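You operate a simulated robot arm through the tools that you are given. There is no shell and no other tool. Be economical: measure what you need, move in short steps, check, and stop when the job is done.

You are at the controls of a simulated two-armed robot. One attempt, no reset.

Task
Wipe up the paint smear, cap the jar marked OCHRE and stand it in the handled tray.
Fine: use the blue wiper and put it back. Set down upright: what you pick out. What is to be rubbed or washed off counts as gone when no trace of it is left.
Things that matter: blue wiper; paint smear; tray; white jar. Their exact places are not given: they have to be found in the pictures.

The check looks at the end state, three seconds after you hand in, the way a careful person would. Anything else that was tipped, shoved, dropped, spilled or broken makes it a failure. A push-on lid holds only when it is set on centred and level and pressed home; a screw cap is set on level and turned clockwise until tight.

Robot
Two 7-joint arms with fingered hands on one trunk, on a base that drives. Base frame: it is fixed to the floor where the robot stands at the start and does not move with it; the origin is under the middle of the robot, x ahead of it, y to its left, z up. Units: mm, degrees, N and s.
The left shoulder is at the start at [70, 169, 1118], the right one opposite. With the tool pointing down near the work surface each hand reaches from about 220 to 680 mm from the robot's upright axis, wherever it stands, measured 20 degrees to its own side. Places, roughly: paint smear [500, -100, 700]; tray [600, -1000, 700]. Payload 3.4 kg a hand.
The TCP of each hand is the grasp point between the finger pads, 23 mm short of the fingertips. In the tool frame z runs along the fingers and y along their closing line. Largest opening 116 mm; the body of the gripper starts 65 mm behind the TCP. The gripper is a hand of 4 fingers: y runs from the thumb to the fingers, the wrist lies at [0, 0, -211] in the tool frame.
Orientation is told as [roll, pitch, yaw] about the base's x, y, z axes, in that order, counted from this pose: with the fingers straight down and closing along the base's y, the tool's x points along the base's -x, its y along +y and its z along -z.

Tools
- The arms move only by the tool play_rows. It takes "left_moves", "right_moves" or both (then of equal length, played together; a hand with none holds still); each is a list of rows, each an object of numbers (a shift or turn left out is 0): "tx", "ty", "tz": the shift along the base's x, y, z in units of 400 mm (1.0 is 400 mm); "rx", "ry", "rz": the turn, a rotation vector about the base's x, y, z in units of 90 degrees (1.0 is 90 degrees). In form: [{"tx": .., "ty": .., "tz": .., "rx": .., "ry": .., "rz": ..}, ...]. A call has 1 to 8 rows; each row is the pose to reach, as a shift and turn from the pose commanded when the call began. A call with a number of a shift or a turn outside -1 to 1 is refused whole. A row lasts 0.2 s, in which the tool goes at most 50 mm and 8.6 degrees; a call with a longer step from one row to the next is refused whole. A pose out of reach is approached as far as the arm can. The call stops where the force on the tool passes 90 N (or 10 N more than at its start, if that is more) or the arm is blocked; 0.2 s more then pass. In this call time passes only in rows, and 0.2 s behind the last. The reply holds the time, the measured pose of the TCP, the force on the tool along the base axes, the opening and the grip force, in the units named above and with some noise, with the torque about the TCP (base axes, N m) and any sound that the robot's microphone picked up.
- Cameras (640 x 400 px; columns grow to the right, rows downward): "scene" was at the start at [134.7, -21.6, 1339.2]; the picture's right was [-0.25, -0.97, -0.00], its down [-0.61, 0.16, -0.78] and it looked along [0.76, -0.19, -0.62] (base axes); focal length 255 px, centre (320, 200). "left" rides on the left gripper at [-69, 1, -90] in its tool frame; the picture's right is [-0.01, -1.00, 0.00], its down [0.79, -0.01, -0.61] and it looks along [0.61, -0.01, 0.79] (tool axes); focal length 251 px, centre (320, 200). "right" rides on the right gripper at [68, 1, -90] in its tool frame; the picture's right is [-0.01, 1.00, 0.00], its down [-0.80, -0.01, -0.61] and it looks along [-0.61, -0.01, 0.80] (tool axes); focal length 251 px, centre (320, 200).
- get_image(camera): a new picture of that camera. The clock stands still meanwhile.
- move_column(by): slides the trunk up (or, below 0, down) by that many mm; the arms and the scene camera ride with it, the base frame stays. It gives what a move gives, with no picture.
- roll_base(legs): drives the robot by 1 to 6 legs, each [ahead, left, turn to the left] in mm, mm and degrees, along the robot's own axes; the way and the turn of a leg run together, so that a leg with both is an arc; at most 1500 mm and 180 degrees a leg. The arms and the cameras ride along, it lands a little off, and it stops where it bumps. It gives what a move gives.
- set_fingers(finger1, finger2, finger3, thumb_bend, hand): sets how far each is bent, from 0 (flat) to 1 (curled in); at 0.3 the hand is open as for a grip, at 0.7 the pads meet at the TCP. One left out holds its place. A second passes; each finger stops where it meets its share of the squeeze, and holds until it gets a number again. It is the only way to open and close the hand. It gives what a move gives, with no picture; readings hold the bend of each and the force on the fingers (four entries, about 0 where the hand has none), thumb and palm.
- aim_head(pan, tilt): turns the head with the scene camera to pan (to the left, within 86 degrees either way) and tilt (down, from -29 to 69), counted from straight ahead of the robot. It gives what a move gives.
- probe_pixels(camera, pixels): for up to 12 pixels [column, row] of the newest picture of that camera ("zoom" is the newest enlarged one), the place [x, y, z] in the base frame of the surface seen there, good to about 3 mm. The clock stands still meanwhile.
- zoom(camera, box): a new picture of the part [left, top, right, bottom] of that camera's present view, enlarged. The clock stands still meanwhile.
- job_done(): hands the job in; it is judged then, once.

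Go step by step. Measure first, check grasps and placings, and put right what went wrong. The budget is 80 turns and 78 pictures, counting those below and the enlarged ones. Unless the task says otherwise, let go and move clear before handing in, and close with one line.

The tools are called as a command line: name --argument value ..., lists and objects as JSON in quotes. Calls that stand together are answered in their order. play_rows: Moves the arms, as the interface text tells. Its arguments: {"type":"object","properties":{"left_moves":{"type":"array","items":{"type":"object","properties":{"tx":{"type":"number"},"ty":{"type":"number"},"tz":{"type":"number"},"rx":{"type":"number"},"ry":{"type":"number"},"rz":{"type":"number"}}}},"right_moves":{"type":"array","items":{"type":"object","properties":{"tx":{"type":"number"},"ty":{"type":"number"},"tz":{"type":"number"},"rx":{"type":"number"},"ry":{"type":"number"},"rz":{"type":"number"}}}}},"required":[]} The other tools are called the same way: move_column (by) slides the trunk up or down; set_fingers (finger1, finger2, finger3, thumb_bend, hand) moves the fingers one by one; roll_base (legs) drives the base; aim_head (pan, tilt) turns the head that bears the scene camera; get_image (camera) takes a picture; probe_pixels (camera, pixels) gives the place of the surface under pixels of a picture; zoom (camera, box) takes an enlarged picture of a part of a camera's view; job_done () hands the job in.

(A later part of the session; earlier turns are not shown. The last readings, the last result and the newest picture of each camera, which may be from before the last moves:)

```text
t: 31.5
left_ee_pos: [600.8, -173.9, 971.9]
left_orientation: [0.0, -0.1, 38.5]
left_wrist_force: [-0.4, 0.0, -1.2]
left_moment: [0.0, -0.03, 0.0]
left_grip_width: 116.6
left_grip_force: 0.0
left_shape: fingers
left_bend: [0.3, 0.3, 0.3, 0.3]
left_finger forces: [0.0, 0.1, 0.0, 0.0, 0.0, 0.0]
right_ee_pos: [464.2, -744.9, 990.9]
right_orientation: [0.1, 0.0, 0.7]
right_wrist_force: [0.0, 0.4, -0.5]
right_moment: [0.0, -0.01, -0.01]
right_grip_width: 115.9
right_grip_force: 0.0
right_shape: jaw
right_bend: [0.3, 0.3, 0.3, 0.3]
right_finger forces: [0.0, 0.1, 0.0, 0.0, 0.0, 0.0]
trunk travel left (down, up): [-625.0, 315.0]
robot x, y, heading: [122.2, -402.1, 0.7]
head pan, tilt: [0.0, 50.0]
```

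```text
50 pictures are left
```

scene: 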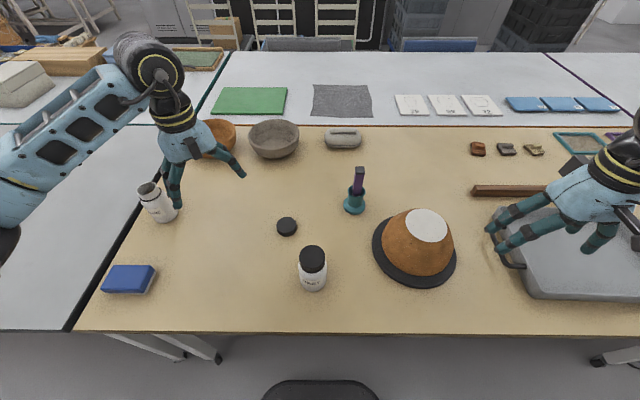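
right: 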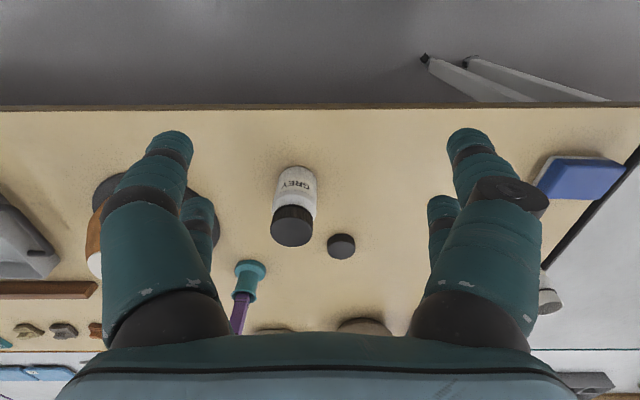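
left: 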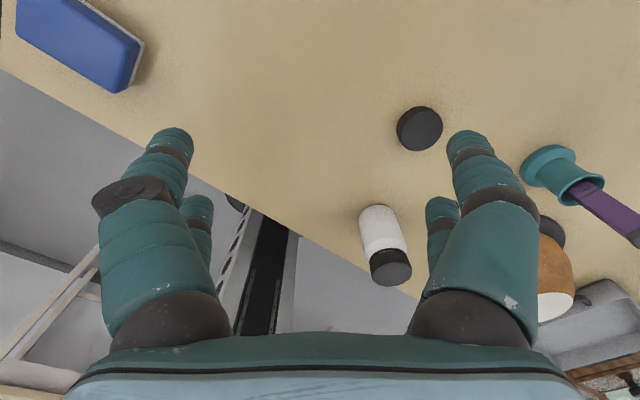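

I'll probe the cap and the teal brush pot beside it.

probe_pixels --camera "scene" --pixels '[[287, 219], [278, 224], [297, 224], [287, 232], [287, 224], [354, 204], [344, 204], [364, 204], [356, 172], [361, 168], [364, 190]]'

probe_pixels --camera "left" --pixels '[[420, 110], [418, 145], [401, 125], [438, 125], [418, 125]]'

zoom --camera "scene" --box '[260, 155, 380, 245]'

```text
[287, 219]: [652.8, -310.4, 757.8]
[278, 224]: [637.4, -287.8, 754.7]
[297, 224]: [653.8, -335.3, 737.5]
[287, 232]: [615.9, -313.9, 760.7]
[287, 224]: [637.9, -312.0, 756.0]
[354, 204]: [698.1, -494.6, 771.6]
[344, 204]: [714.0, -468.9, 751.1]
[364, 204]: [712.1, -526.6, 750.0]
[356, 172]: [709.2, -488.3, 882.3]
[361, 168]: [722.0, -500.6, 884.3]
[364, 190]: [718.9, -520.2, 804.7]
```

```text
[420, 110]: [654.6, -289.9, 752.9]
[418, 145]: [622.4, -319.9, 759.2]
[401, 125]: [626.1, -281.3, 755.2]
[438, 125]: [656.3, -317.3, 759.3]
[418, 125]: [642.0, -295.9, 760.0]
```

```text
4.44 times, centred on (320, 200) of scene
```

zoom: 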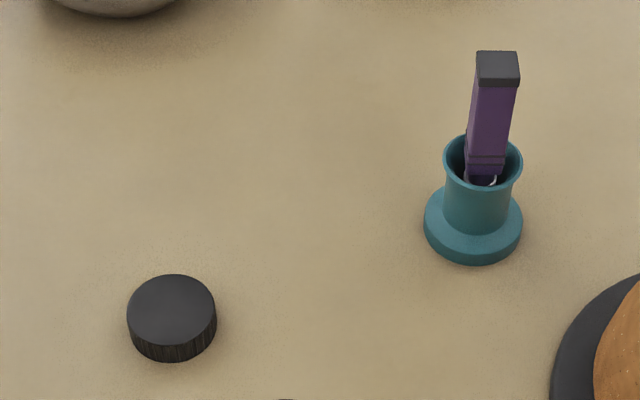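

The cap centre is about (638, -306), well clear of the pot. I'll move above it.

play_rows --left_moves '[{"tx": 0.03, "ty": -0.1}, {"tx": 0.06, "ty": -0.2}, {"tx": 0.0925, "ty": -0.29, "tz": -0.05}, {"tx": 0.0925, "ty": -0.33, "tz": -0.14}, {"tx": 0.0925, "ty": -0.33, "tz": -0.25}, {"tx": 0.0925, "ty": -0.33, "tz": -0.35}, {"tx": 0.0925, "ty": -0.33, "tz": -0.41}]'

get_image --camera "left"

```text
t: 33.1
left_ee_pos: [639.8, -304.8, 808.9]
left_orientation: [-0.1, -0.1, 38.3]
left_wrist_force: [-0.4, 0.1, -0.5]
left_moment: [-0.03, 0.01, 0.0]
left_grip_width: 116.6
left_grip_force: 0.0
left_shape: fingers
left_bend: [0.3, 0.3, 0.3, 0.3]
left_finger forces: [0.0, 0.1, 0.0, 0.0, 0.1, 0.0]
right_ee_pos: [465.0, -745.1, 990.1]
right_orientation: [0.0, 0.0, 0.7]
right_wrist_force: [-0.2, 0.4, 0.3]
right_moment: [0.04, -0.01, 0.02]
right_grip_width: 115.9
right_grip_force: 0.1
right_shape: jaw
right_bend: [0.3, 0.3, 0.3, 0.3]
right_finger forces: [0.1, 0.0, 0.1, 0.1, 0.0, 0.0]
trunk travel left (down, up): [-625.0, 315.0]
robot x, y, heading: [119.2, -401.4, 0.4]
head pan, tilt: [0.0, 50.0]
```

```text
48 pictures are left
```

left: 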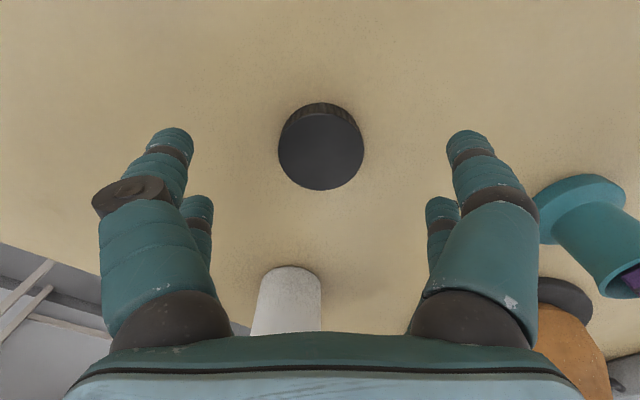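

The cap is centred (column 321, row 147, under 1 mm off the tool axis). I'll descend to 772 and grip.

play_rows --left_moves '[{"tz": -0.04}, {"tz": -0.08}, {"tz": -0.095}]'

set_fingers --hand "left" --finger1 0.7 --finger2 0.7 --finger3 0.7 --thumb_bend 0.7

get_image --camera "left"

```text
t: 33.9
left_ee_pos: [637.6, -305.3, 770.8]
left_orientation: [-0.2, -0.1, 38.3]
left_wrist_force: [1.3, -0.4, -0.6]
left_moment: [0.01, 0.03, -0.01]
left_grip_width: 116.9
left_grip_force: 0.0
left_shape: fingers
left_bend: [0.3, 0.3, 0.3, 0.3]
left_finger forces: [0.0, 0.0, 0.0, 0.1, 0.0, 0.1]
right_ee_pos: [464.7, -745.2, 991.9]
right_orientation: [0.1, 0.1, 0.5]
right_wrist_force: [0.0, 0.8, -0.5]
right_moment: [0.01, 0.0, -0.01]
right_grip_width: 116.1
right_grip_force: 0.0
right_shape: jaw
right_bend: [0.3, 0.3, 0.3, 0.3]
right_finger forces: [0.1, 0.1, 0.0, 0.0, 0.0, 0.1]
trunk travel left (down, up): [-625.0, 315.0]
robot x, y, heading: [128.7, -399.1, 0.3]
head pan, tilt: [0.0, 50.0]
```

```text
t: 34.9
left_ee_pos: [637.5, -305.5, 771.1]
left_orientation: [-0.2, -0.1, 38.3]
left_wrist_force: [0.2, 0.5, 1.2]
left_moment: [0.0, 0.0, -0.02]
left_grip_width: 34.4
left_grip_force: 18.5
left_shape: fingers
left_bend: [0.57, 0.57, 0.6, 0.6]
left_finger forces: [8.8, 10.0, 6.9, 0.0, 10.9, 0.0]
right_ee_pos: [466.3, -744.8, 991.4]
right_orientation: [-0.1, 0.0, 0.5]
right_wrist_force: [-0.4, -0.2, -0.9]
right_moment: [0.02, -0.02, -0.01]
right_grip_width: 115.9
right_grip_force: 0.0
right_shape: jaw
right_bend: [0.3, 0.3, 0.3, 0.3]
right_finger forces: [0.1, 0.1, 0.0, 0.0, 0.0, 0.0]
trunk travel left (down, up): [-625.0, 315.0]
robot x, y, heading: [123.8, -402.3, 0.6]
head pan, tilt: [0.0, 50.0]
```

```text
47 pictures are left
```

left: 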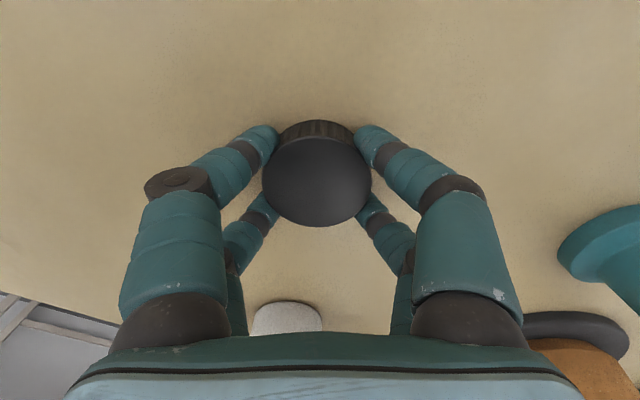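

The cap is held by all four fingers at 18 N. I'll lift it, check it, then drive left 250 mm.

play_rows --left_moves '[{"tz": 0.05}, {"tz": 0.15}, {"tz": 0.27}, {"tz": 0.38}, {"tz": 0.48}]'

roll_base --legs '[[0, 250, 0]]'

get_image --camera "left"

get_image --camera "scene"

```text
t: 36.1
left_ee_pos: [636.3, -303.9, 962.6]
left_orientation: [-0.1, -0.2, 38.3]
left_wrist_force: [-0.2, 0.4, -0.8]
left_moment: [0.0, 0.0, 0.01]
left_grip_width: 34.0
left_grip_force: 19.3
left_shape: fingers
left_bend: [0.57, 0.57, 0.6, 0.61]
left_finger forces: [9.3, 10.3, 7.6, 0.0, 11.6, 0.0]
right_ee_pos: [464.8, -745.9, 991.1]
right_orientation: [0.2, 0.0, 0.6]
right_wrist_force: [-0.2, -0.5, 0.1]
right_moment: [-0.02, 0.02, -0.05]
right_grip_width: 115.9
right_grip_force: 0.1
right_shape: jaw
right_bend: [0.3, 0.3, 0.3, 0.3]
right_finger forces: [0.0, 0.0, 0.1, 0.1, 0.0, 0.0]
trunk travel left (down, up): [-625.0, 315.0]
robot x, y, heading: [120.5, -403.0, 0.7]
head pan, tilt: [0.0, 50.0]
```

```text
t: 37.9
left_ee_pos: [635.1, -51.5, 962.6]
left_orientation: [-0.1, 0.0, 38.3]
left_wrist_force: [0.2, -0.4, -0.3]
left_moment: [0.01, -0.01, -0.02]
left_grip_width: 34.2
left_grip_force: 19.5
left_shape: fingers
left_bend: [0.57, 0.57, 0.6, 0.61]
left_finger forces: [9.3, 10.3, 7.6, 0.0, 11.7, 0.0]
right_ee_pos: [461.9, -493.1, 991.0]
right_orientation: [0.2, 0.0, 0.5]
right_wrist_force: [-0.1, 0.2, 0.4]
right_moment: [0.06, 0.0, 0.0]
right_grip_width: 116.0
right_grip_force: 0.1
right_shape: jaw
right_bend: [0.3, 0.3, 0.3, 0.3]
right_finger forces: [0.0, 0.0, 0.0, 0.1, 0.0, 0.1]
trunk travel left (down, up): [-625.0, 315.0]
robot x, y, heading: [122.6, -147.0, 0.4]
head pan, tilt: [0.0, 50.0]
```

```text
46 pictures are left
```

left: 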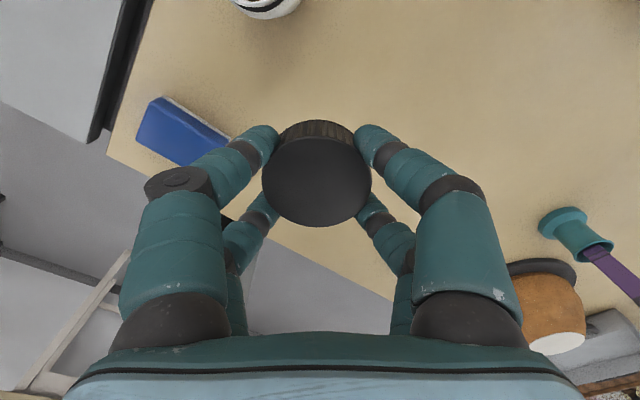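

```text
45 pictures are left
```

scene: 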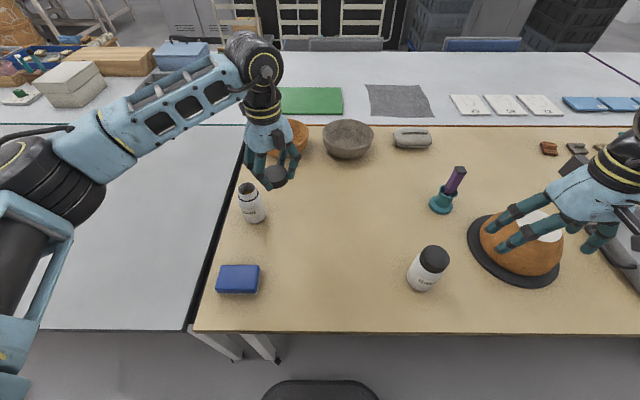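

The cap is held well. I'll measure the jar's rim accurately from the scene view.

zoom --camera "scene" --box '[220, 170, 284, 230]'

```text
6.67 times, centred on (252, 200) of scene
```

zoom: 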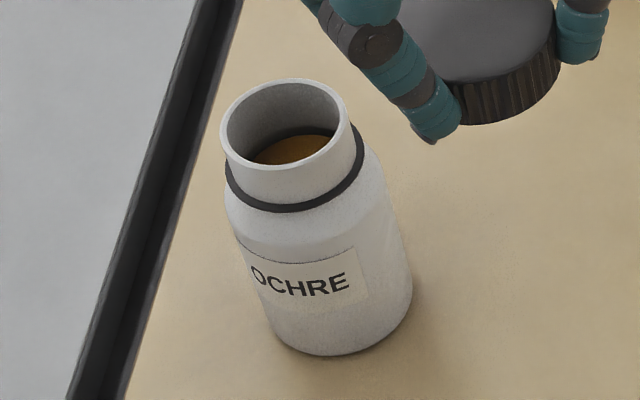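

probe_pixels --camera "zoom" --pixels '[[224, 130], [345, 115], [280, 171], [280, 81], [240, 162], [330, 152], [240, 93], [330, 90], [296, 208], [228, 200], [380, 175], [345, 352]]'

```text
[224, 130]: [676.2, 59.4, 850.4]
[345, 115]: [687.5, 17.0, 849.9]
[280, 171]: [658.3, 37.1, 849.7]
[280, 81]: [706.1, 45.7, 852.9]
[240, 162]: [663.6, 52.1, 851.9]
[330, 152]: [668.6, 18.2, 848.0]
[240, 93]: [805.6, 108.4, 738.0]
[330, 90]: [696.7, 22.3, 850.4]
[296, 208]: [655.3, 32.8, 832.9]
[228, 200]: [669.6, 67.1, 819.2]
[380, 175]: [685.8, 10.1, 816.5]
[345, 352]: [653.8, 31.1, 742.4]
```

The circle fit puts the rim centre at about (679.5, 38.5), top 851, radius 22. I'll move over it with the cap bottom about 25 mm above the rim.

play_rows --left_moves '[{"tx": 0.03, "ty": 0.06}, {"tx": 0.06, "ty": 0.13}, {"tx": 0.09, "ty": 0.19}, {"tx": 0.11, "ty": 0.225}, {"tx": 0.11, "ty": 0.225, "tz": -0.07}, {"tx": 0.11, "ty": 0.225, "tz": -0.13}]'

get_image --camera "left"

zoom --camera "scene" --box '[210, 140, 306, 230]'

```text
t: 39.3
left_ee_pos: [678.3, 40.2, 910.6]
left_orientation: [-0.1, -0.1, 38.3]
left_wrist_force: [0.4, 0.9, 0.1]
left_moment: [0.02, 0.01, -0.01]
left_grip_width: 34.0
left_grip_force: 19.5
left_shape: fingers
left_bend: [0.57, 0.57, 0.6, 0.61]
left_finger forces: [9.4, 10.2, 7.8, 0.0, 11.8, 0.1]
right_ee_pos: [462.6, -493.4, 991.6]
right_orientation: [0.0, 0.0, 0.5]
right_wrist_force: [0.1, 0.8, 0.7]
right_moment: [-0.01, -0.01, 0.0]
right_grip_width: 115.9
right_grip_force: 0.1
right_shape: jaw
right_bend: [0.3, 0.3, 0.3, 0.3]
right_finger forces: [0.0, 0.1, 0.1, 0.0, 0.1, 0.0]
trunk travel left (down, up): [-625.0, 315.0]
robot x, y, heading: [122.9, -152.7, 0.4]
head pan, tilt: [0.0, 50.0]
```

```text
43 pictures are left
```

left: 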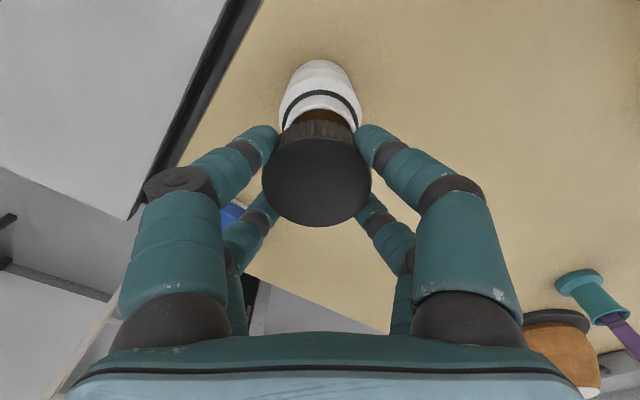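

```text
4.44 times, centred on (258, 185) of scene
```

zoom: 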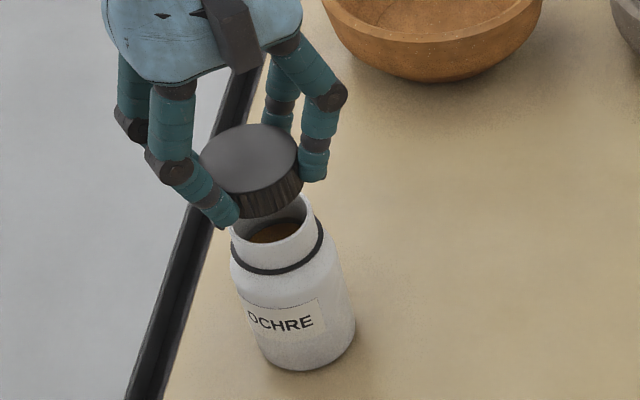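

In the left view the jar is centred at column 320.5 and the cap at 317.5, so they nearly line up. I'll probe both in this view for the other axis.

zoom --camera "left" --box '[240, 50, 400, 240]'

probe_pixels --camera "left" --pixels '[[317, 139], [317, 222], [265, 180], [369, 180], [280, 150], [355, 150], [280, 210], [355, 210], [320, 92], [283, 108], [358, 108], [320, 63]]'

```text
2.11 times, centred on (320, 145) of left
```

zoom: 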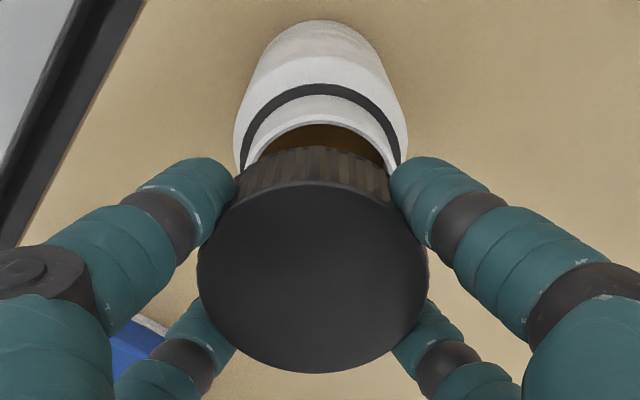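

```text
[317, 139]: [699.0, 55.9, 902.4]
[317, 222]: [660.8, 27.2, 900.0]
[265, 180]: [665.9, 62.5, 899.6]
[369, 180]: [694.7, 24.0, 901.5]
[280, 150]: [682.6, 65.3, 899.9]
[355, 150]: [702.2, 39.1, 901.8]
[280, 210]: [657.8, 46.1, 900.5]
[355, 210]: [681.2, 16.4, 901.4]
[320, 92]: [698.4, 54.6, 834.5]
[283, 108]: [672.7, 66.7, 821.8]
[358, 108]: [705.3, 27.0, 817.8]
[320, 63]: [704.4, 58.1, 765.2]
```

The cap centre is at (680.5, 42) and the jar axis at (680.3, 39.7). I'll shift 1.8 mm in -y and descend to just past first contact.

play_rows --left_moves '[{"tx": 0.0008, "ty": -0.0045}, {"tx": 0.0008, "ty": -0.0045, "tz": -0.03}, {"tx": 0.0008, "ty": -0.0045, "tz": -0.06}, {"tx": 0.0008, "ty": -0.0045, "tz": -0.072}, {"tx": 0.0008, "ty": -0.0045, "tz": -0.08}, {"tx": 0.0008, "ty": -0.0045, "tz": -0.085}]'

zoom --camera "scene" --box '[210, 140, 306, 230]'

zoom --camera "left" --box '[240, 50, 400, 240]'

```text
t: 40.7
left_ee_pos: [678.6, 36.4, 880.4]
left_orientation: [-0.4, -0.4, 38.2]
left_wrist_force: [6.0, 2.3, 26.7]
left_moment: [0.49, -0.26, -0.09]
left_grip_width: 33.6
left_grip_force: 24.6
left_shape: fingers
left_bend: [0.61, 0.58, 0.6, 0.62]
left_finger forces: [14.3, 9.8, 8.1, 0.1, 16.4, 0.1]
right_ee_pos: [460.4, -493.8, 991.5]
right_orientation: [0.1, -0.1, 0.4]
right_wrist_force: [0.3, 0.4, -0.6]
right_moment: [-0.01, 0.0, 0.01]
right_grip_width: 115.8
right_grip_force: 0.1
right_shape: jaw
right_bend: [0.3, 0.3, 0.3, 0.3]
right_finger forces: [0.0, 0.0, 0.1, 0.1, 0.0, 0.0]
trunk travel left (down, up): [-625.0, 315.0]
robot x, y, heading: [122.2, -148.2, 0.2]
head pan, tilt: [0.0, 50.0]
```

```text
4.44 times, centred on (258, 185) of scene
```

zoom: 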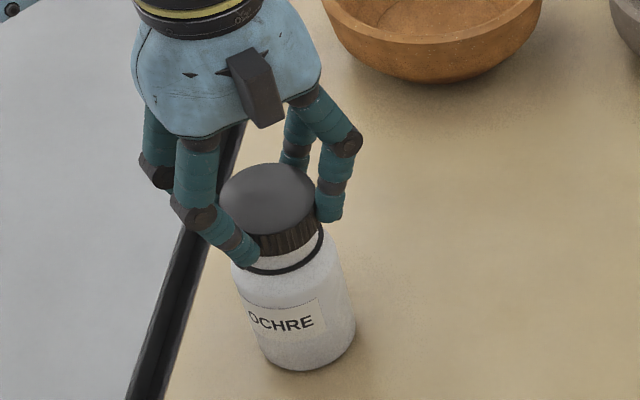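

```text
2.11 times, centred on (320, 145) of left
```

zoom: 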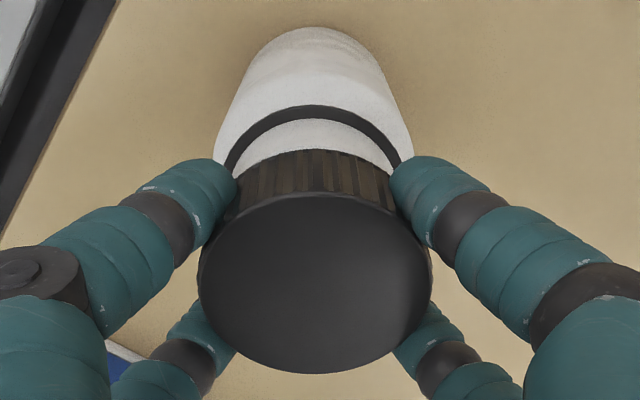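

First contact at 27 N has moments showing the touch on the +x/+y side, so the jar sits slightly that way. I'll back off, shift (+1, +1.6) mm and try again.

play_rows --left_moves '[{"tz": 0.015}, {"tz": 0.015, "tx": 0.0025, "ty": 0.004}, {"tz": 0.005, "tx": 0.0025, "ty": 0.004}, {"tz": 0.0, "tx": 0.0025, "ty": 0.004}]'

```text
t: 41.7
left_ee_pos: [677.7, 37.0, 878.5]
left_orientation: [-0.3, -0.3, 38.2]
left_wrist_force: [0.5, -3.6, 22.1]
left_moment: [0.14, -0.18, -0.01]
left_grip_width: 33.4
left_grip_force: 24.0
left_shape: fingers
left_bend: [0.6, 0.58, 0.6, 0.63]
left_finger forces: [10.5, 12.0, 9.5, 0.0, 15.4, 0.0]
right_ee_pos: [459.4, -493.7, 991.5]
right_orientation: [0.1, -0.2, 0.5]
right_wrist_force: [0.3, -0.2, 0.8]
right_moment: [0.01, -0.02, 0.03]
right_grip_width: 115.7
right_grip_force: 0.1
right_shape: jaw
right_bend: [0.3, 0.3, 0.3, 0.3]
right_finger forces: [0.0, 0.0, 0.0, 0.0, 0.1, 0.0]
trunk travel left (down, up): [-625.0, 315.0]
robot x, y, heading: [122.1, -148.7, 0.4]
head pan, tilt: [0.0, 50.0]
```

The moments have shrunk. I'll nudge a little more in +x and lower further.

play_rows --left_moves '[{"tz": 0.01}, {"tz": 0.01, "tx": 0.003, "ty": 0.001}, {"tz": 0.0, "tx": 0.003, "ty": 0.001}, {"tz": -0.006, "tx": 0.003, "ty": 0.001}]'

zoom --camera "left" --box '[240, 50, 400, 240]'

zoom --camera "scene" --box '[230, 160, 290, 220]'

```text
t: 42.7
left_ee_pos: [679.4, 36.9, 878.7]
left_orientation: [-0.3, -0.5, 38.2]
left_wrist_force: [-0.7, -1.6, 29.6]
left_moment: [0.3, -0.27, 0.01]
left_grip_width: 32.7
left_grip_force: 26.1
left_shape: fingers
left_bend: [0.6, 0.58, 0.6, 0.64]
left_finger forces: [12.6, 13.1, 8.6, 0.0, 17.5, 0.0]
right_ee_pos: [458.9, -494.7, 992.5]
right_orientation: [0.1, -0.2, 0.5]
right_wrist_force: [-0.7, 0.0, -0.1]
right_moment: [-0.02, 0.03, -0.02]
right_grip_width: 115.9
right_grip_force: 0.1
right_shape: jaw
right_bend: [0.3, 0.3, 0.3, 0.3]
right_finger forces: [0.0, 0.0, 0.0, 0.0, 0.0, 0.0]
trunk travel left (down, up): [-625.0, 315.0]
robot x, y, heading: [118.8, -155.0, 0.5]
head pan, tilt: [0.0, 50.0]
```

```text
2.11 times, centred on (320, 145) of left
```

zoom: 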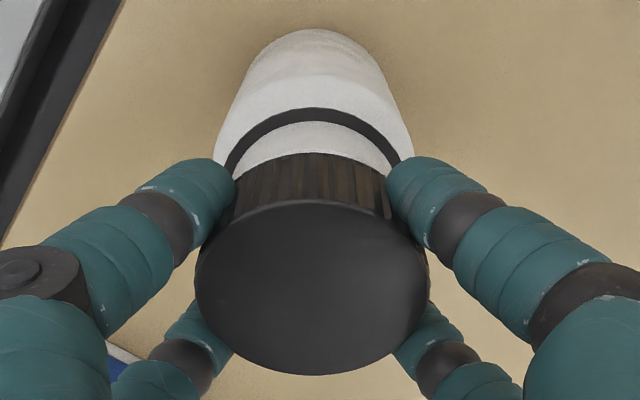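

```text
6.67 times, centred on (260, 190) of scene
```

zoom: 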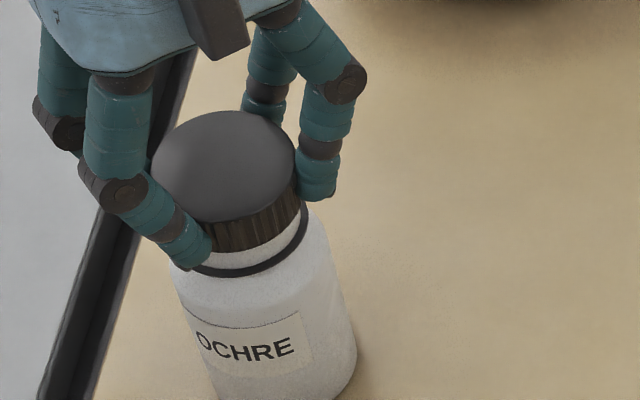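

I'll probe the cap's top and its lower edge to see how far on and how level it is.

get_image --camera "left"

probe_pixels --camera "left" --pixels '[[317, 149], [317, 222], [266, 185], [368, 185], [280, 160], [355, 160], [318, 126], [318, 105], [317, 185], [318, 114], [285, 130], [350, 130]]'

probe_pixels --camera "zoom" --pixels '[[225, 115], [225, 165], [225, 215], [165, 150], [285, 150], [250, 225], [250, 248], [250, 262], [250, 275], [290, 215], [215, 270]]'

```text
36 pictures are left
```

left: 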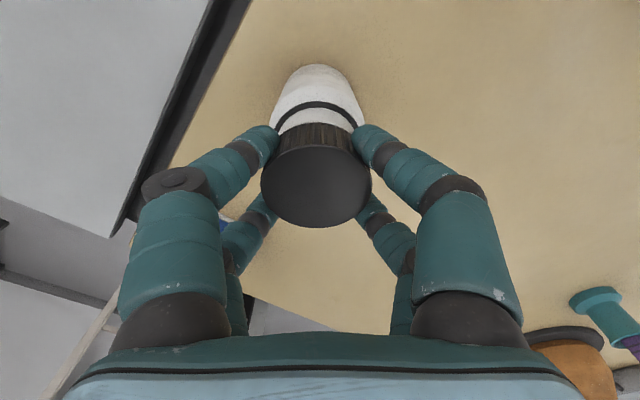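

```text
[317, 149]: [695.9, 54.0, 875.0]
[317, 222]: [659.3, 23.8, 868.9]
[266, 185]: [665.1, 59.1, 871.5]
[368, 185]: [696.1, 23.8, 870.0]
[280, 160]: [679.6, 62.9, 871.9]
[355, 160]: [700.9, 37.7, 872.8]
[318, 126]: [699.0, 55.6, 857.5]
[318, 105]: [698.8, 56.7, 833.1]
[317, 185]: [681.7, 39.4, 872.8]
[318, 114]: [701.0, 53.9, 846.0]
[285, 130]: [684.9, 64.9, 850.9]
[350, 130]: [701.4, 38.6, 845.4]
```

```text
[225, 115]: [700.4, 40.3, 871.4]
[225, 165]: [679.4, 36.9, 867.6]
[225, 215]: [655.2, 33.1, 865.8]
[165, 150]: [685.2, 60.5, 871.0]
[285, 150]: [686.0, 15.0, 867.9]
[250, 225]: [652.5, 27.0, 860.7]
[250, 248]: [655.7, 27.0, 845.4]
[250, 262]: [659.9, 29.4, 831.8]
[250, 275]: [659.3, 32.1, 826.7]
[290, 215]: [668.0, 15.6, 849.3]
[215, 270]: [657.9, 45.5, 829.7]
```

The cap is tilted about 6° and stands high on the +x/+y side, where it rests on the rim. I'll ease up slightly, shift about 2.5 mm toward +x/+y and press again.

play_rows --left_moves '[{"tz": 0.01}, {"tz": 0.01, "tx": 0.005, "ty": 0.004}, {"tz": 0.002, "tx": 0.005, "ty": 0.004}, {"tz": -0.006, "tx": 0.005, "ty": 0.004}]'

get_image --camera "left"

probe_pixels --camera "left" --pixels '[[317, 151], [317, 220], [268, 185], [366, 185], [285, 158], [350, 158], [285, 212], [350, 212], [317, 185], [318, 105]]'

```text
t: 43.7
left_ee_pos: [682.2, 40.3, 868.8]
left_orientation: [0.1, -0.1, 38.3]
left_wrist_force: [-0.2, -0.6, -2.6]
left_moment: [-0.08, 0.13, -0.04]
left_grip_width: 33.4
left_grip_force: 21.4
left_shape: fingers
left_bend: [0.58, 0.57, 0.6, 0.62]
left_finger forces: [9.6, 12.4, 8.6, 0.1, 12.1, 0.0]
right_ee_pos: [463.1, -493.1, 990.6]
right_orientation: [0.1, 0.1, 0.5]
right_wrist_force: [-0.7, -0.5, -0.6]
right_moment: [-0.02, 0.03, -0.02]
right_grip_width: 115.9
right_grip_force: 0.0
right_shape: jaw
right_bend: [0.3, 0.3, 0.3, 0.3]
right_finger forces: [0.1, 0.0, 0.0, 0.1, 0.0, 0.0]
trunk travel left (down, up): [-625.0, 315.0]
robot x, y, heading: [118.6, -151.2, 0.3]
head pan, tilt: [0.0, 50.0]
```

```text
35 pictures are left
```

left: 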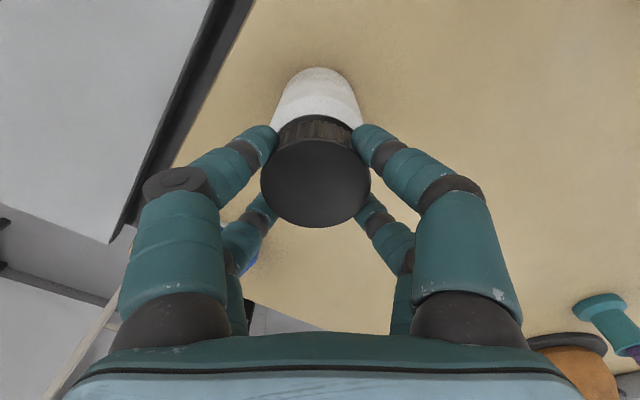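

```text
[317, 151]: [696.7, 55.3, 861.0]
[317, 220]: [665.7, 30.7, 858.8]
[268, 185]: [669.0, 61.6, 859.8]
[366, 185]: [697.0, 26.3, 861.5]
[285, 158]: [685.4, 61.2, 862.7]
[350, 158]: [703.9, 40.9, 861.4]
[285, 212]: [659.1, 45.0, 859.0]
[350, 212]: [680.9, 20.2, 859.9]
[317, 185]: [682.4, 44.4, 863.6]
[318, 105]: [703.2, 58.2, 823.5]
```

The cap slid over the neck: its top is now level at about 860. I'll press it home.

play_rows --left_moves '[{"tz": -0.008}, {"tz": -0.014}, {"tz": -0.02}, {"tz": -0.026}]'

```text
t: 44.7
left_ee_pos: [682.3, 40.3, 864.5]
left_orientation: [-0.4, -0.4, 38.3]
left_wrist_force: [9.8, 5.3, 36.3]
left_moment: [0.29, -0.12, -0.08]
left_grip_width: 33.5
left_grip_force: 26.8
left_shape: fingers
left_bend: [0.59, 0.59, 0.62, 0.63]
left_finger forces: [14.7, 11.8, 8.9, 0.0, 17.4, 0.0]
right_ee_pos: [459.9, -494.0, 991.5]
right_orientation: [0.1, -0.2, 0.4]
right_wrist_force: [0.5, 0.4, -0.3]
right_moment: [0.02, 0.01, 0.0]
right_grip_width: 116.0
right_grip_force: 0.1
right_shape: jaw
right_bend: [0.3, 0.3, 0.3, 0.3]
right_finger forces: [0.0, 0.0, 0.1, 0.0, 0.0, 0.0]
trunk travel left (down, up): [-625.0, 315.0]
robot x, y, heading: [118.8, -151.8, 0.4]
head pan, tilt: [0.0, 50.0]
```

zoom --camera "scene" --box '[230, 160, 290, 220]'

probe_pixels --camera "zoom" --pixels '[[225, 135], [225, 180], [225, 225], [165, 170], [285, 165], [250, 240], [255, 255], [255, 265], [255, 275]]'

get_image --camera "left"

```text
6.67 times, centred on (260, 190) of scene
```

zoom: 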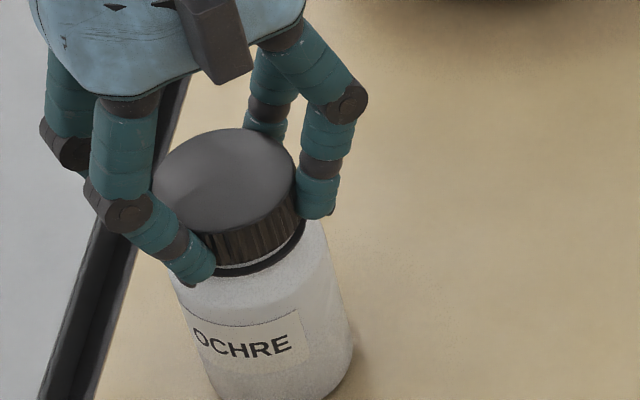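

```text
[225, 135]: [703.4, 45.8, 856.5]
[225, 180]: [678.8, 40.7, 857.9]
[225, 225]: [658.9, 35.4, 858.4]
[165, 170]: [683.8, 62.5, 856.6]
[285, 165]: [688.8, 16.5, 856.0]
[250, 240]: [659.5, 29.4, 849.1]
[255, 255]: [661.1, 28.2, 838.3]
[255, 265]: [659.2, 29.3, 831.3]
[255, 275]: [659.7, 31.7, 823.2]
```

```text
33 pictures are left
```

left: 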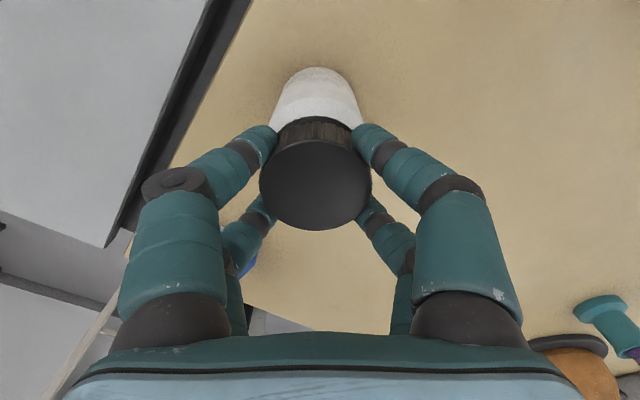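

The cap is level at about 857 with a thin white gap left; the capped GREY jar's top reads about 855. I'll press harder and see whether it seats.

play_rows --left_moves '[{"tz": -0.01, "tx": -0.002, "ty": -0.001}, {"tz": -0.02, "tx": -0.002, "ty": -0.001}, {"tz": -0.03, "tx": -0.002, "ty": -0.001}, {"tz": -0.04, "tx": -0.002, "ty": -0.001}]'

zoom --camera "scene" --box '[230, 160, 290, 220]'

probe_pixels --camera "zoom" --pixels '[[225, 145], [225, 180], [225, 220], [175, 175], [280, 170], [250, 200], [200, 200]]'

probe_pixels --camera "scene" --pixels '[[435, 252], [428, 256], [440, 256], [434, 261], [430, 263]]'

```text
t: 45.7
left_ee_pos: [677.2, 38.7, 849.9]
left_orientation: [-0.4, -0.3, 38.2]
left_wrist_force: [-0.5, 0.3, 44.0]
left_moment: [0.46, 0.53, 0.02]
left_grip_width: 29.9
left_grip_force: 33.3
left_shape: fingers
left_bend: [0.61, 0.62, 0.65, 0.64]
left_finger forces: [18.3, 21.5, 12.7, 0.1, 13.1, 0.0]
right_ee_pos: [456.1, -494.8, 992.3]
right_orientation: [0.3, -0.3, 0.5]
right_wrist_force: [1.2, -0.8, 0.1]
right_moment: [-0.01, -0.02, -0.01]
right_grip_width: 115.9
right_grip_force: 0.0
right_shape: jaw
right_bend: [0.3, 0.3, 0.3, 0.3]
right_finger forces: [0.1, 0.0, 0.0, 0.0, 0.1, 0.1]
trunk travel left (down, up): [-625.0, 315.0]
robot x, y, heading: [122.8, -150.7, 0.4]
head pan, tilt: [0.0, 50.0]
```

```text
6.67 times, centred on (260, 190) of scene
```

zoom: 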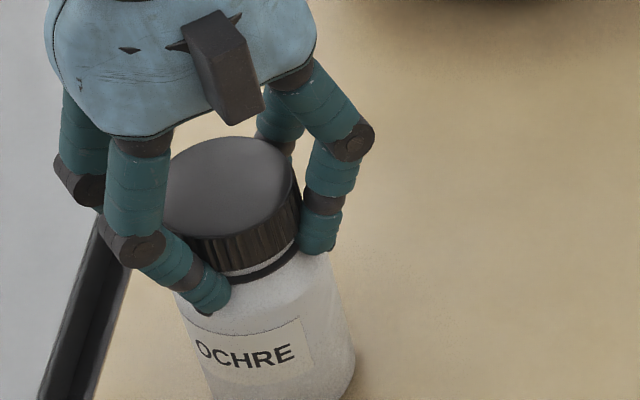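

```text
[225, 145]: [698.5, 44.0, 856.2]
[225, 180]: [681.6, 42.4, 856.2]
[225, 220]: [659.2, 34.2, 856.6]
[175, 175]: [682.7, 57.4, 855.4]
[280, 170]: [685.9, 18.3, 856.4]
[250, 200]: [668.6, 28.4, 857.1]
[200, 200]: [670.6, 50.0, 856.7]
```

```text
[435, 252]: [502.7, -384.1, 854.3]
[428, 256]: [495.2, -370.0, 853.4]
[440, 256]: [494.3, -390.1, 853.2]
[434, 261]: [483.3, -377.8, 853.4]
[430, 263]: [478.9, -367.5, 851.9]
```

The fingers slipped down the cap, which sits level at 856.5, about 3 mm above GREY's. I'll regrip higher with a firmer squeeze and twist clockwise under light pressure.

set_fingers --hand "left" --finger1 0.45 --finger2 0.45 --finger3 0.45 --thumb_bend 0.45

play_rows --left_moves '[{"tz": 0.03, "tx": 0.002, "ty": 0.001}, {"tz": 0.05, "tx": 0.002, "ty": 0.001}, {"tz": 0.05, "tx": 0.002, "ty": 0.001}]'

get_image --camera "left"

probe_pixels --camera "left" --pixels '[[317, 151], [317, 215], [270, 185], [362, 185], [285, 158], [350, 158], [285, 212], [350, 212], [317, 185]]'

```text
t: 46.7
left_ee_pos: [679.1, 38.4, 847.7]
left_orientation: [-0.2, -0.3, 38.2]
left_wrist_force: [-3.2, -4.2, 18.2]
left_moment: [0.21, 0.63, 0.16]
left_grip_width: 72.6
left_grip_force: 9.5
left_shape: fingers
left_bend: [0.45, 0.72, 0.45, 0.45]
left_finger forces: [0.1, 19.4, 0.0, 0.0, 0.0, 0.0]
right_ee_pos: [459.3, -495.1, 991.3]
right_orientation: [0.1, -0.2, 0.5]
right_wrist_force: [-0.5, 0.0, -0.8]
right_moment: [-0.01, 0.01, 0.01]
right_grip_width: 115.9
right_grip_force: 0.1
right_shape: jaw
right_bend: [0.3, 0.3, 0.3, 0.3]
right_finger forces: [0.0, 0.1, 0.0, 0.0, 0.0, 0.1]
trunk travel left (down, up): [-625.0, 315.0]
robot x, y, heading: [117.9, -147.7, 0.6]
head pan, tilt: [0.0, 50.0]
```

```text
t: 47.5
left_ee_pos: [683.6, 39.8, 864.5]
left_orientation: [-0.1, 0.0, 38.2]
left_wrist_force: [0.1, 0.0, -0.4]
left_moment: [-0.03, 0.03, -0.03]
left_grip_width: 72.4
left_grip_force: 0.1
left_shape: fingers
left_bend: [0.45, 0.45, 0.45, 0.45]
left_finger forces: [0.0, 0.0, 0.1, 0.0, 0.1, 0.1]
right_ee_pos: [463.6, -492.9, 991.5]
right_orientation: [0.0, 0.0, 0.5]
right_wrist_force: [-0.7, 0.2, -0.4]
right_moment: [0.01, -0.02, 0.04]
right_grip_width: 115.8
right_grip_force: 0.0
right_shape: jaw
right_bend: [0.3, 0.3, 0.3, 0.3]
right_finger forces: [0.1, 0.0, 0.1, 0.0, 0.1, 0.1]
trunk travel left (down, up): [-625.0, 315.0]
robot x, y, heading: [123.1, -147.1, 0.4]
head pan, tilt: [0.0, 50.0]
```

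```text
31 pictures are left
```

left: 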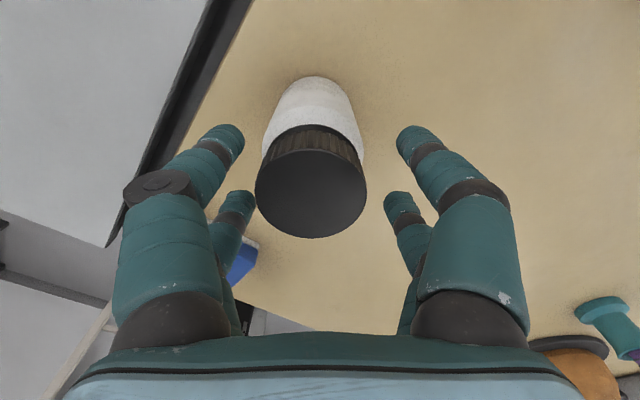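

```text
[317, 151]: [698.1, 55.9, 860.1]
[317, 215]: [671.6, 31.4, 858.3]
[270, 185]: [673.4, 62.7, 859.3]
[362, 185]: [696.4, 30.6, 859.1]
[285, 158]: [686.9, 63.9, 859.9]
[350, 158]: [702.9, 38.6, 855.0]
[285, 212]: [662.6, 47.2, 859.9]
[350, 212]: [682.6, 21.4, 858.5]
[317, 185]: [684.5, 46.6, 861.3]
```

The cap sits about (-4.5, +2.8) mm off the hand axis. I'll centre on it and grip.

play_rows --left_moves '[{"tx": -0.011, "ty": 0.007}, {"tx": -0.011, "ty": 0.007}]'

set_fingers --hand "left" --finger1 0.7 --finger2 0.7 --finger3 0.7 --thumb_bend 0.7

play_rows --left_moves '[{"tz": -0.005}, {"tz": -0.008, "rz": -0.05}, {"tz": -0.008, "rz": -0.1}, {"tz": -0.008, "rz": -0.15}, {"tz": -0.008, "rz": -0.2}, {"tz": -0.008, "rz": -0.25}]'

zoom --camera "scene" --box '[230, 160, 290, 220]'

```text
t: 48.1
left_ee_pos: [678.5, 42.2, 864.0]
left_orientation: [-0.1, 0.0, 38.2]
left_wrist_force: [-0.6, 0.3, -0.4]
left_moment: [0.0, 0.02, -0.03]
left_grip_width: 72.6
left_grip_force: 0.1
left_shape: fingers
left_bend: [0.45, 0.45, 0.45, 0.45]
left_finger forces: [0.0, 0.1, 0.1, 0.0, 0.0, 0.0]
right_ee_pos: [463.1, -493.2, 990.4]
right_orientation: [0.1, -0.1, 0.5]
right_wrist_force: [-0.9, -0.1, -0.6]
right_moment: [-0.01, 0.0, -0.02]
right_grip_width: 116.0
right_grip_force: 0.0
right_shape: jaw
right_bend: [0.3, 0.3, 0.3, 0.3]
right_finger forces: [0.0, 0.0, 0.0, 0.0, 0.0, 0.0]
trunk travel left (down, up): [-625.0, 315.0]
robot x, y, heading: [122.4, -148.3, 0.2]
head pan, tilt: [0.0, 50.0]
```

```text
t: 49.1
left_ee_pos: [677.4, 42.1, 865.5]
left_orientation: [-0.1, -0.2, 38.2]
left_wrist_force: [0.5, -0.6, -0.1]
left_moment: [0.03, 0.04, -0.01]
left_grip_width: 33.5
left_grip_force: 18.1
left_shape: fingers
left_bend: [0.58, 0.57, 0.59, 0.6]
left_finger forces: [8.6, 9.8, 7.3, 0.0, 10.6, 0.0]
right_ee_pos: [463.4, -492.3, 992.2]
right_orientation: [0.1, 0.0, 0.4]
right_wrist_force: [-0.9, 0.3, 0.4]
right_moment: [0.0, 0.0, -0.02]
right_grip_width: 116.1
right_grip_force: 0.1
right_shape: jaw
right_bend: [0.3, 0.3, 0.3, 0.3]
right_finger forces: [0.1, 0.1, 0.1, 0.0, 0.0, 0.0]
trunk travel left (down, up): [-625.0, 315.0]
robot x, y, heading: [120.4, -149.7, -0.0]
head pan, tilt: [0.0, 50.0]
```

```text
t: 50.5
left_ee_pos: [677.7, 42.1, 861.7]
left_orientation: [-0.1, -0.1, 15.6]
left_wrist_force: [-1.0, -1.0, 7.3]
left_moment: [0.09, 0.09, 0.07]
left_grip_width: 33.1
left_grip_force: 18.7
left_shape: fingers
left_bend: [0.58, 0.57, 0.59, 0.61]
left_finger forces: [8.7, 10.9, 7.9, 0.2, 11.0, 0.0]
right_ee_pos: [460.9, -493.5, 991.7]
right_orientation: [0.1, -0.1, 0.6]
right_wrist_force: [-0.2, 0.3, 0.0]
right_moment: [0.0, 0.04, 0.02]
right_grip_width: 115.8
right_grip_force: 0.1
right_shape: jaw
right_bend: [0.3, 0.3, 0.3, 0.3]
right_finger forces: [0.1, 0.1, 0.0, 0.1, 0.1, 0.1]
trunk travel left (down, up): [-625.0, 315.0]
robot x, y, heading: [119.0, -147.7, 0.4]
head pan, tilt: [0.0, 50.0]
```

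```text
6.67 times, centred on (260, 190) of scene
```

zoom: 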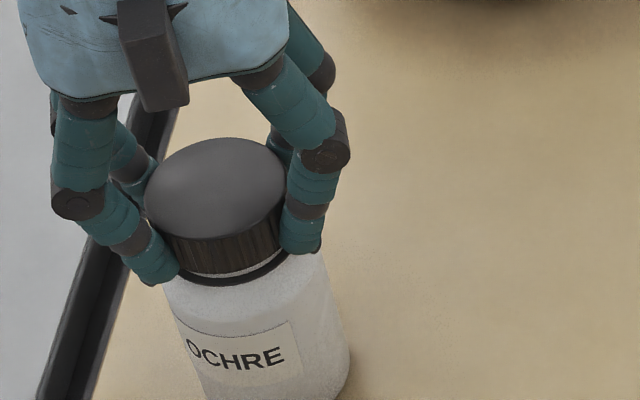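

The jar label hasn't rotated, so the cap is turning on it with low torque. I'll keep twisting clockwise and watch torque and height.

play_rows --left_moves '[{"tz": -0.002, "rz": -0.09}, {"tz": -0.003, "rz": -0.18}, {"tz": -0.004, "rz": -0.27}, {"tz": -0.005, "rz": -0.36}, {"tz": -0.006, "rz": -0.45}, {"tz": -0.006, "rz": -0.54}, {"tz": -0.006, "rz": -0.63}, {"tz": -0.006, "rz": -0.72}]'

play_rows --left_moves '[{"rz": -0.09}, {"rz": -0.18}, {"rz": -0.27}, {"rz": -0.36}, {"rz": -0.45}, {"rz": -0.54}, {"rz": -0.63}, {"rz": -0.72}]'

zoom --camera "scene" --box '[230, 160, 290, 220]'

probe_pixels --camera "zoom" --pixels '[[225, 150], [225, 180], [215, 220], [175, 180], [265, 170], [240, 200], [200, 200]]'

```text
t: 52.3
left_ee_pos: [676.6, 42.3, 861.5]
left_orientation: [0.0, -0.1, -49.3]
left_wrist_force: [-1.3, -1.8, 15.7]
left_moment: [0.03, -0.02, 0.03]
left_grip_width: 33.1
left_grip_force: 20.8
left_shape: fingers
left_bend: [0.59, 0.57, 0.59, 0.61]
left_finger forces: [9.4, 10.9, 8.4, 0.0, 12.6, 0.1]
right_ee_pos: [460.3, -493.1, 991.8]
right_orientation: [0.1, -0.1, 0.6]
right_wrist_force: [0.2, 0.1, 0.0]
right_moment: [-0.02, 0.01, -0.01]
right_grip_width: 115.9
right_grip_force: 0.1
right_shape: jaw
right_bend: [0.3, 0.3, 0.3, 0.3]
right_finger forces: [0.0, 0.0, 0.2, 0.0, 0.1, 0.0]
trunk travel left (down, up): [-625.0, 315.0]
robot x, y, heading: [117.0, -148.3, 0.5]
head pan, tilt: [0.0, 50.0]
```

```text
t: 54.1
left_ee_pos: [677.7, 42.7, 859.2]
left_orientation: [-0.1, 0.1, -113.9]
left_wrist_force: [1.2, 2.4, 11.1]
left_moment: [0.06, -0.09, 0.03]
left_grip_width: 32.9
left_grip_force: 21.7
left_shape: fingers
left_bend: [0.59, 0.57, 0.59, 0.61]
left_finger forces: [9.7, 12.7, 9.4, 0.0, 11.8, 0.0]
right_ee_pos: [462.3, -492.8, 991.7]
right_orientation: [0.0, -0.1, 0.4]
right_wrist_force: [-0.3, -0.2, -0.1]
right_moment: [-0.03, -0.03, 0.0]
right_grip_width: 115.6
right_grip_force: 0.0
right_shape: jaw
right_bend: [0.3, 0.3, 0.3, 0.3]
right_finger forces: [0.1, 0.0, 0.1, 0.0, 0.0, 0.0]
trunk travel left (down, up): [-625.0, 315.0]
robot x, y, heading: [120.9, -150.4, 0.6]
head pan, tilt: [0.0, 50.0]
```

```text
6.67 times, centred on (260, 190) of scene
```

zoom: 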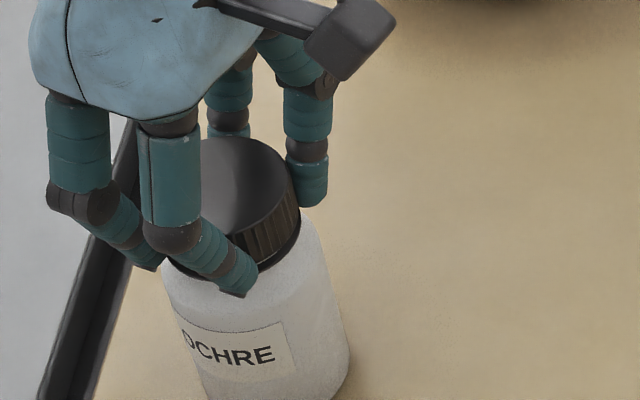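

```text
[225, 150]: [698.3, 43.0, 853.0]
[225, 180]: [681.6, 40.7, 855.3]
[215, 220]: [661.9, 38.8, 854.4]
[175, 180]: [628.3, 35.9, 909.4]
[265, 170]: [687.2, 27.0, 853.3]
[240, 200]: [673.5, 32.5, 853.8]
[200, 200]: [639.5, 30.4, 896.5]
```

The cap came down from 856.5 to about 854 as it turned, so it is a screw cap. I'll keep turning to find the tight point.

play_rows --left_moves '[{"rz": -0.09}, {"rz": -0.18}, {"rz": -0.27, "tz": -0.002}, {"rz": -0.36, "tz": -0.002}, {"rz": -0.45, "tz": -0.003}, {"rz": -0.54, "tz": -0.003}]'

zoom --camera "scene" --box '[230, 160, 290, 220]'

```text
t: 55.5
left_ee_pos: [637.2, 46.2, 861.9]
left_orientation: [-0.1, 0.0, -129.1]
left_wrist_force: [-1.0, 0.1, 1.0]
left_moment: [0.01, 0.02, -0.01]
left_grip_width: 32.9
left_grip_force: 21.0
left_shape: fingers
left_bend: [0.59, 0.57, 0.6, 0.62]
left_finger forces: [10.2, 11.6, 8.8, 0.0, 12.0, 0.0]
left hand out of reach, approached as far as the arm can: row 2, 3, 4, 5, 6
right_ee_pos: [461.8, -492.5, 990.2]
right_orientation: [0.1, -0.1, 0.4]
right_wrist_force: [-0.2, 0.1, -0.7]
right_moment: [0.03, 0.02, 0.0]
right_grip_width: 116.0
right_grip_force: 0.0
right_shape: jaw
right_bend: [0.3, 0.3, 0.3, 0.3]
right_finger forces: [0.0, 0.0, 0.0, 0.0, 0.1, 0.0]
trunk travel left (down, up): [-625.0, 315.0]
robot x, y, heading: [119.8, -146.4, 0.6]
head pan, tilt: [0.0, 50.0]
```

```text
6.67 times, centred on (260, 190) of scene
```

zoom: 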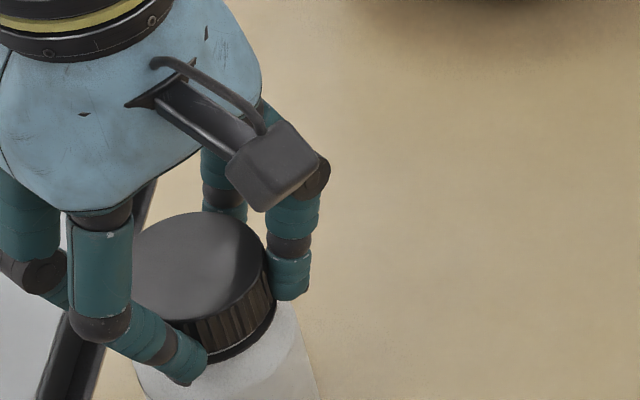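

The wrist limit was reached and the hand shifted 40 mm toward the robot, taking the jar with it. I'll look at the whole jar.

get_image --camera "scene"

get_image --camera "left"

zoom --camera "scene" --box '[200, 150, 320, 300]'

```text
27 pictures are left
```

scene: 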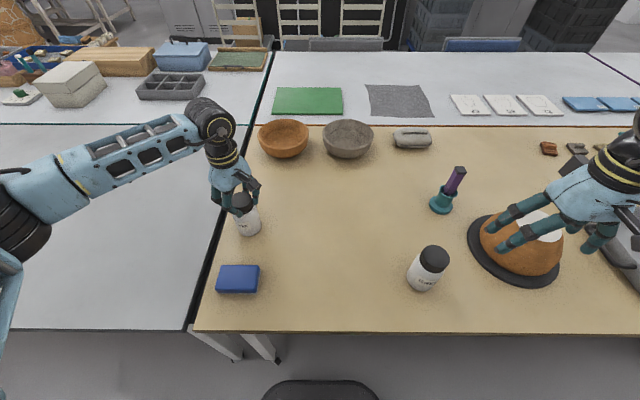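

```text
26 pictures are left
```

left: 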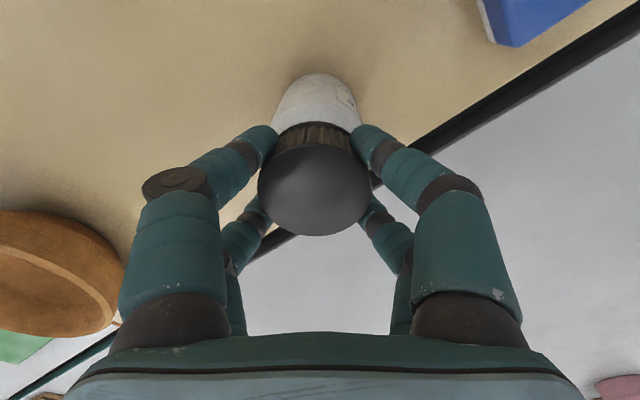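

```text
2.67 times, centred on (260, 225) of scene
```

zoom: 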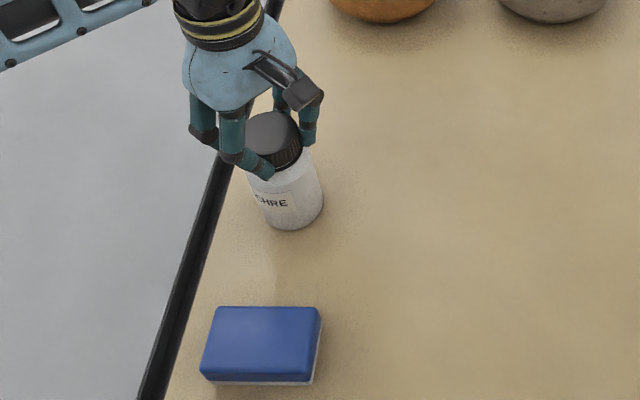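

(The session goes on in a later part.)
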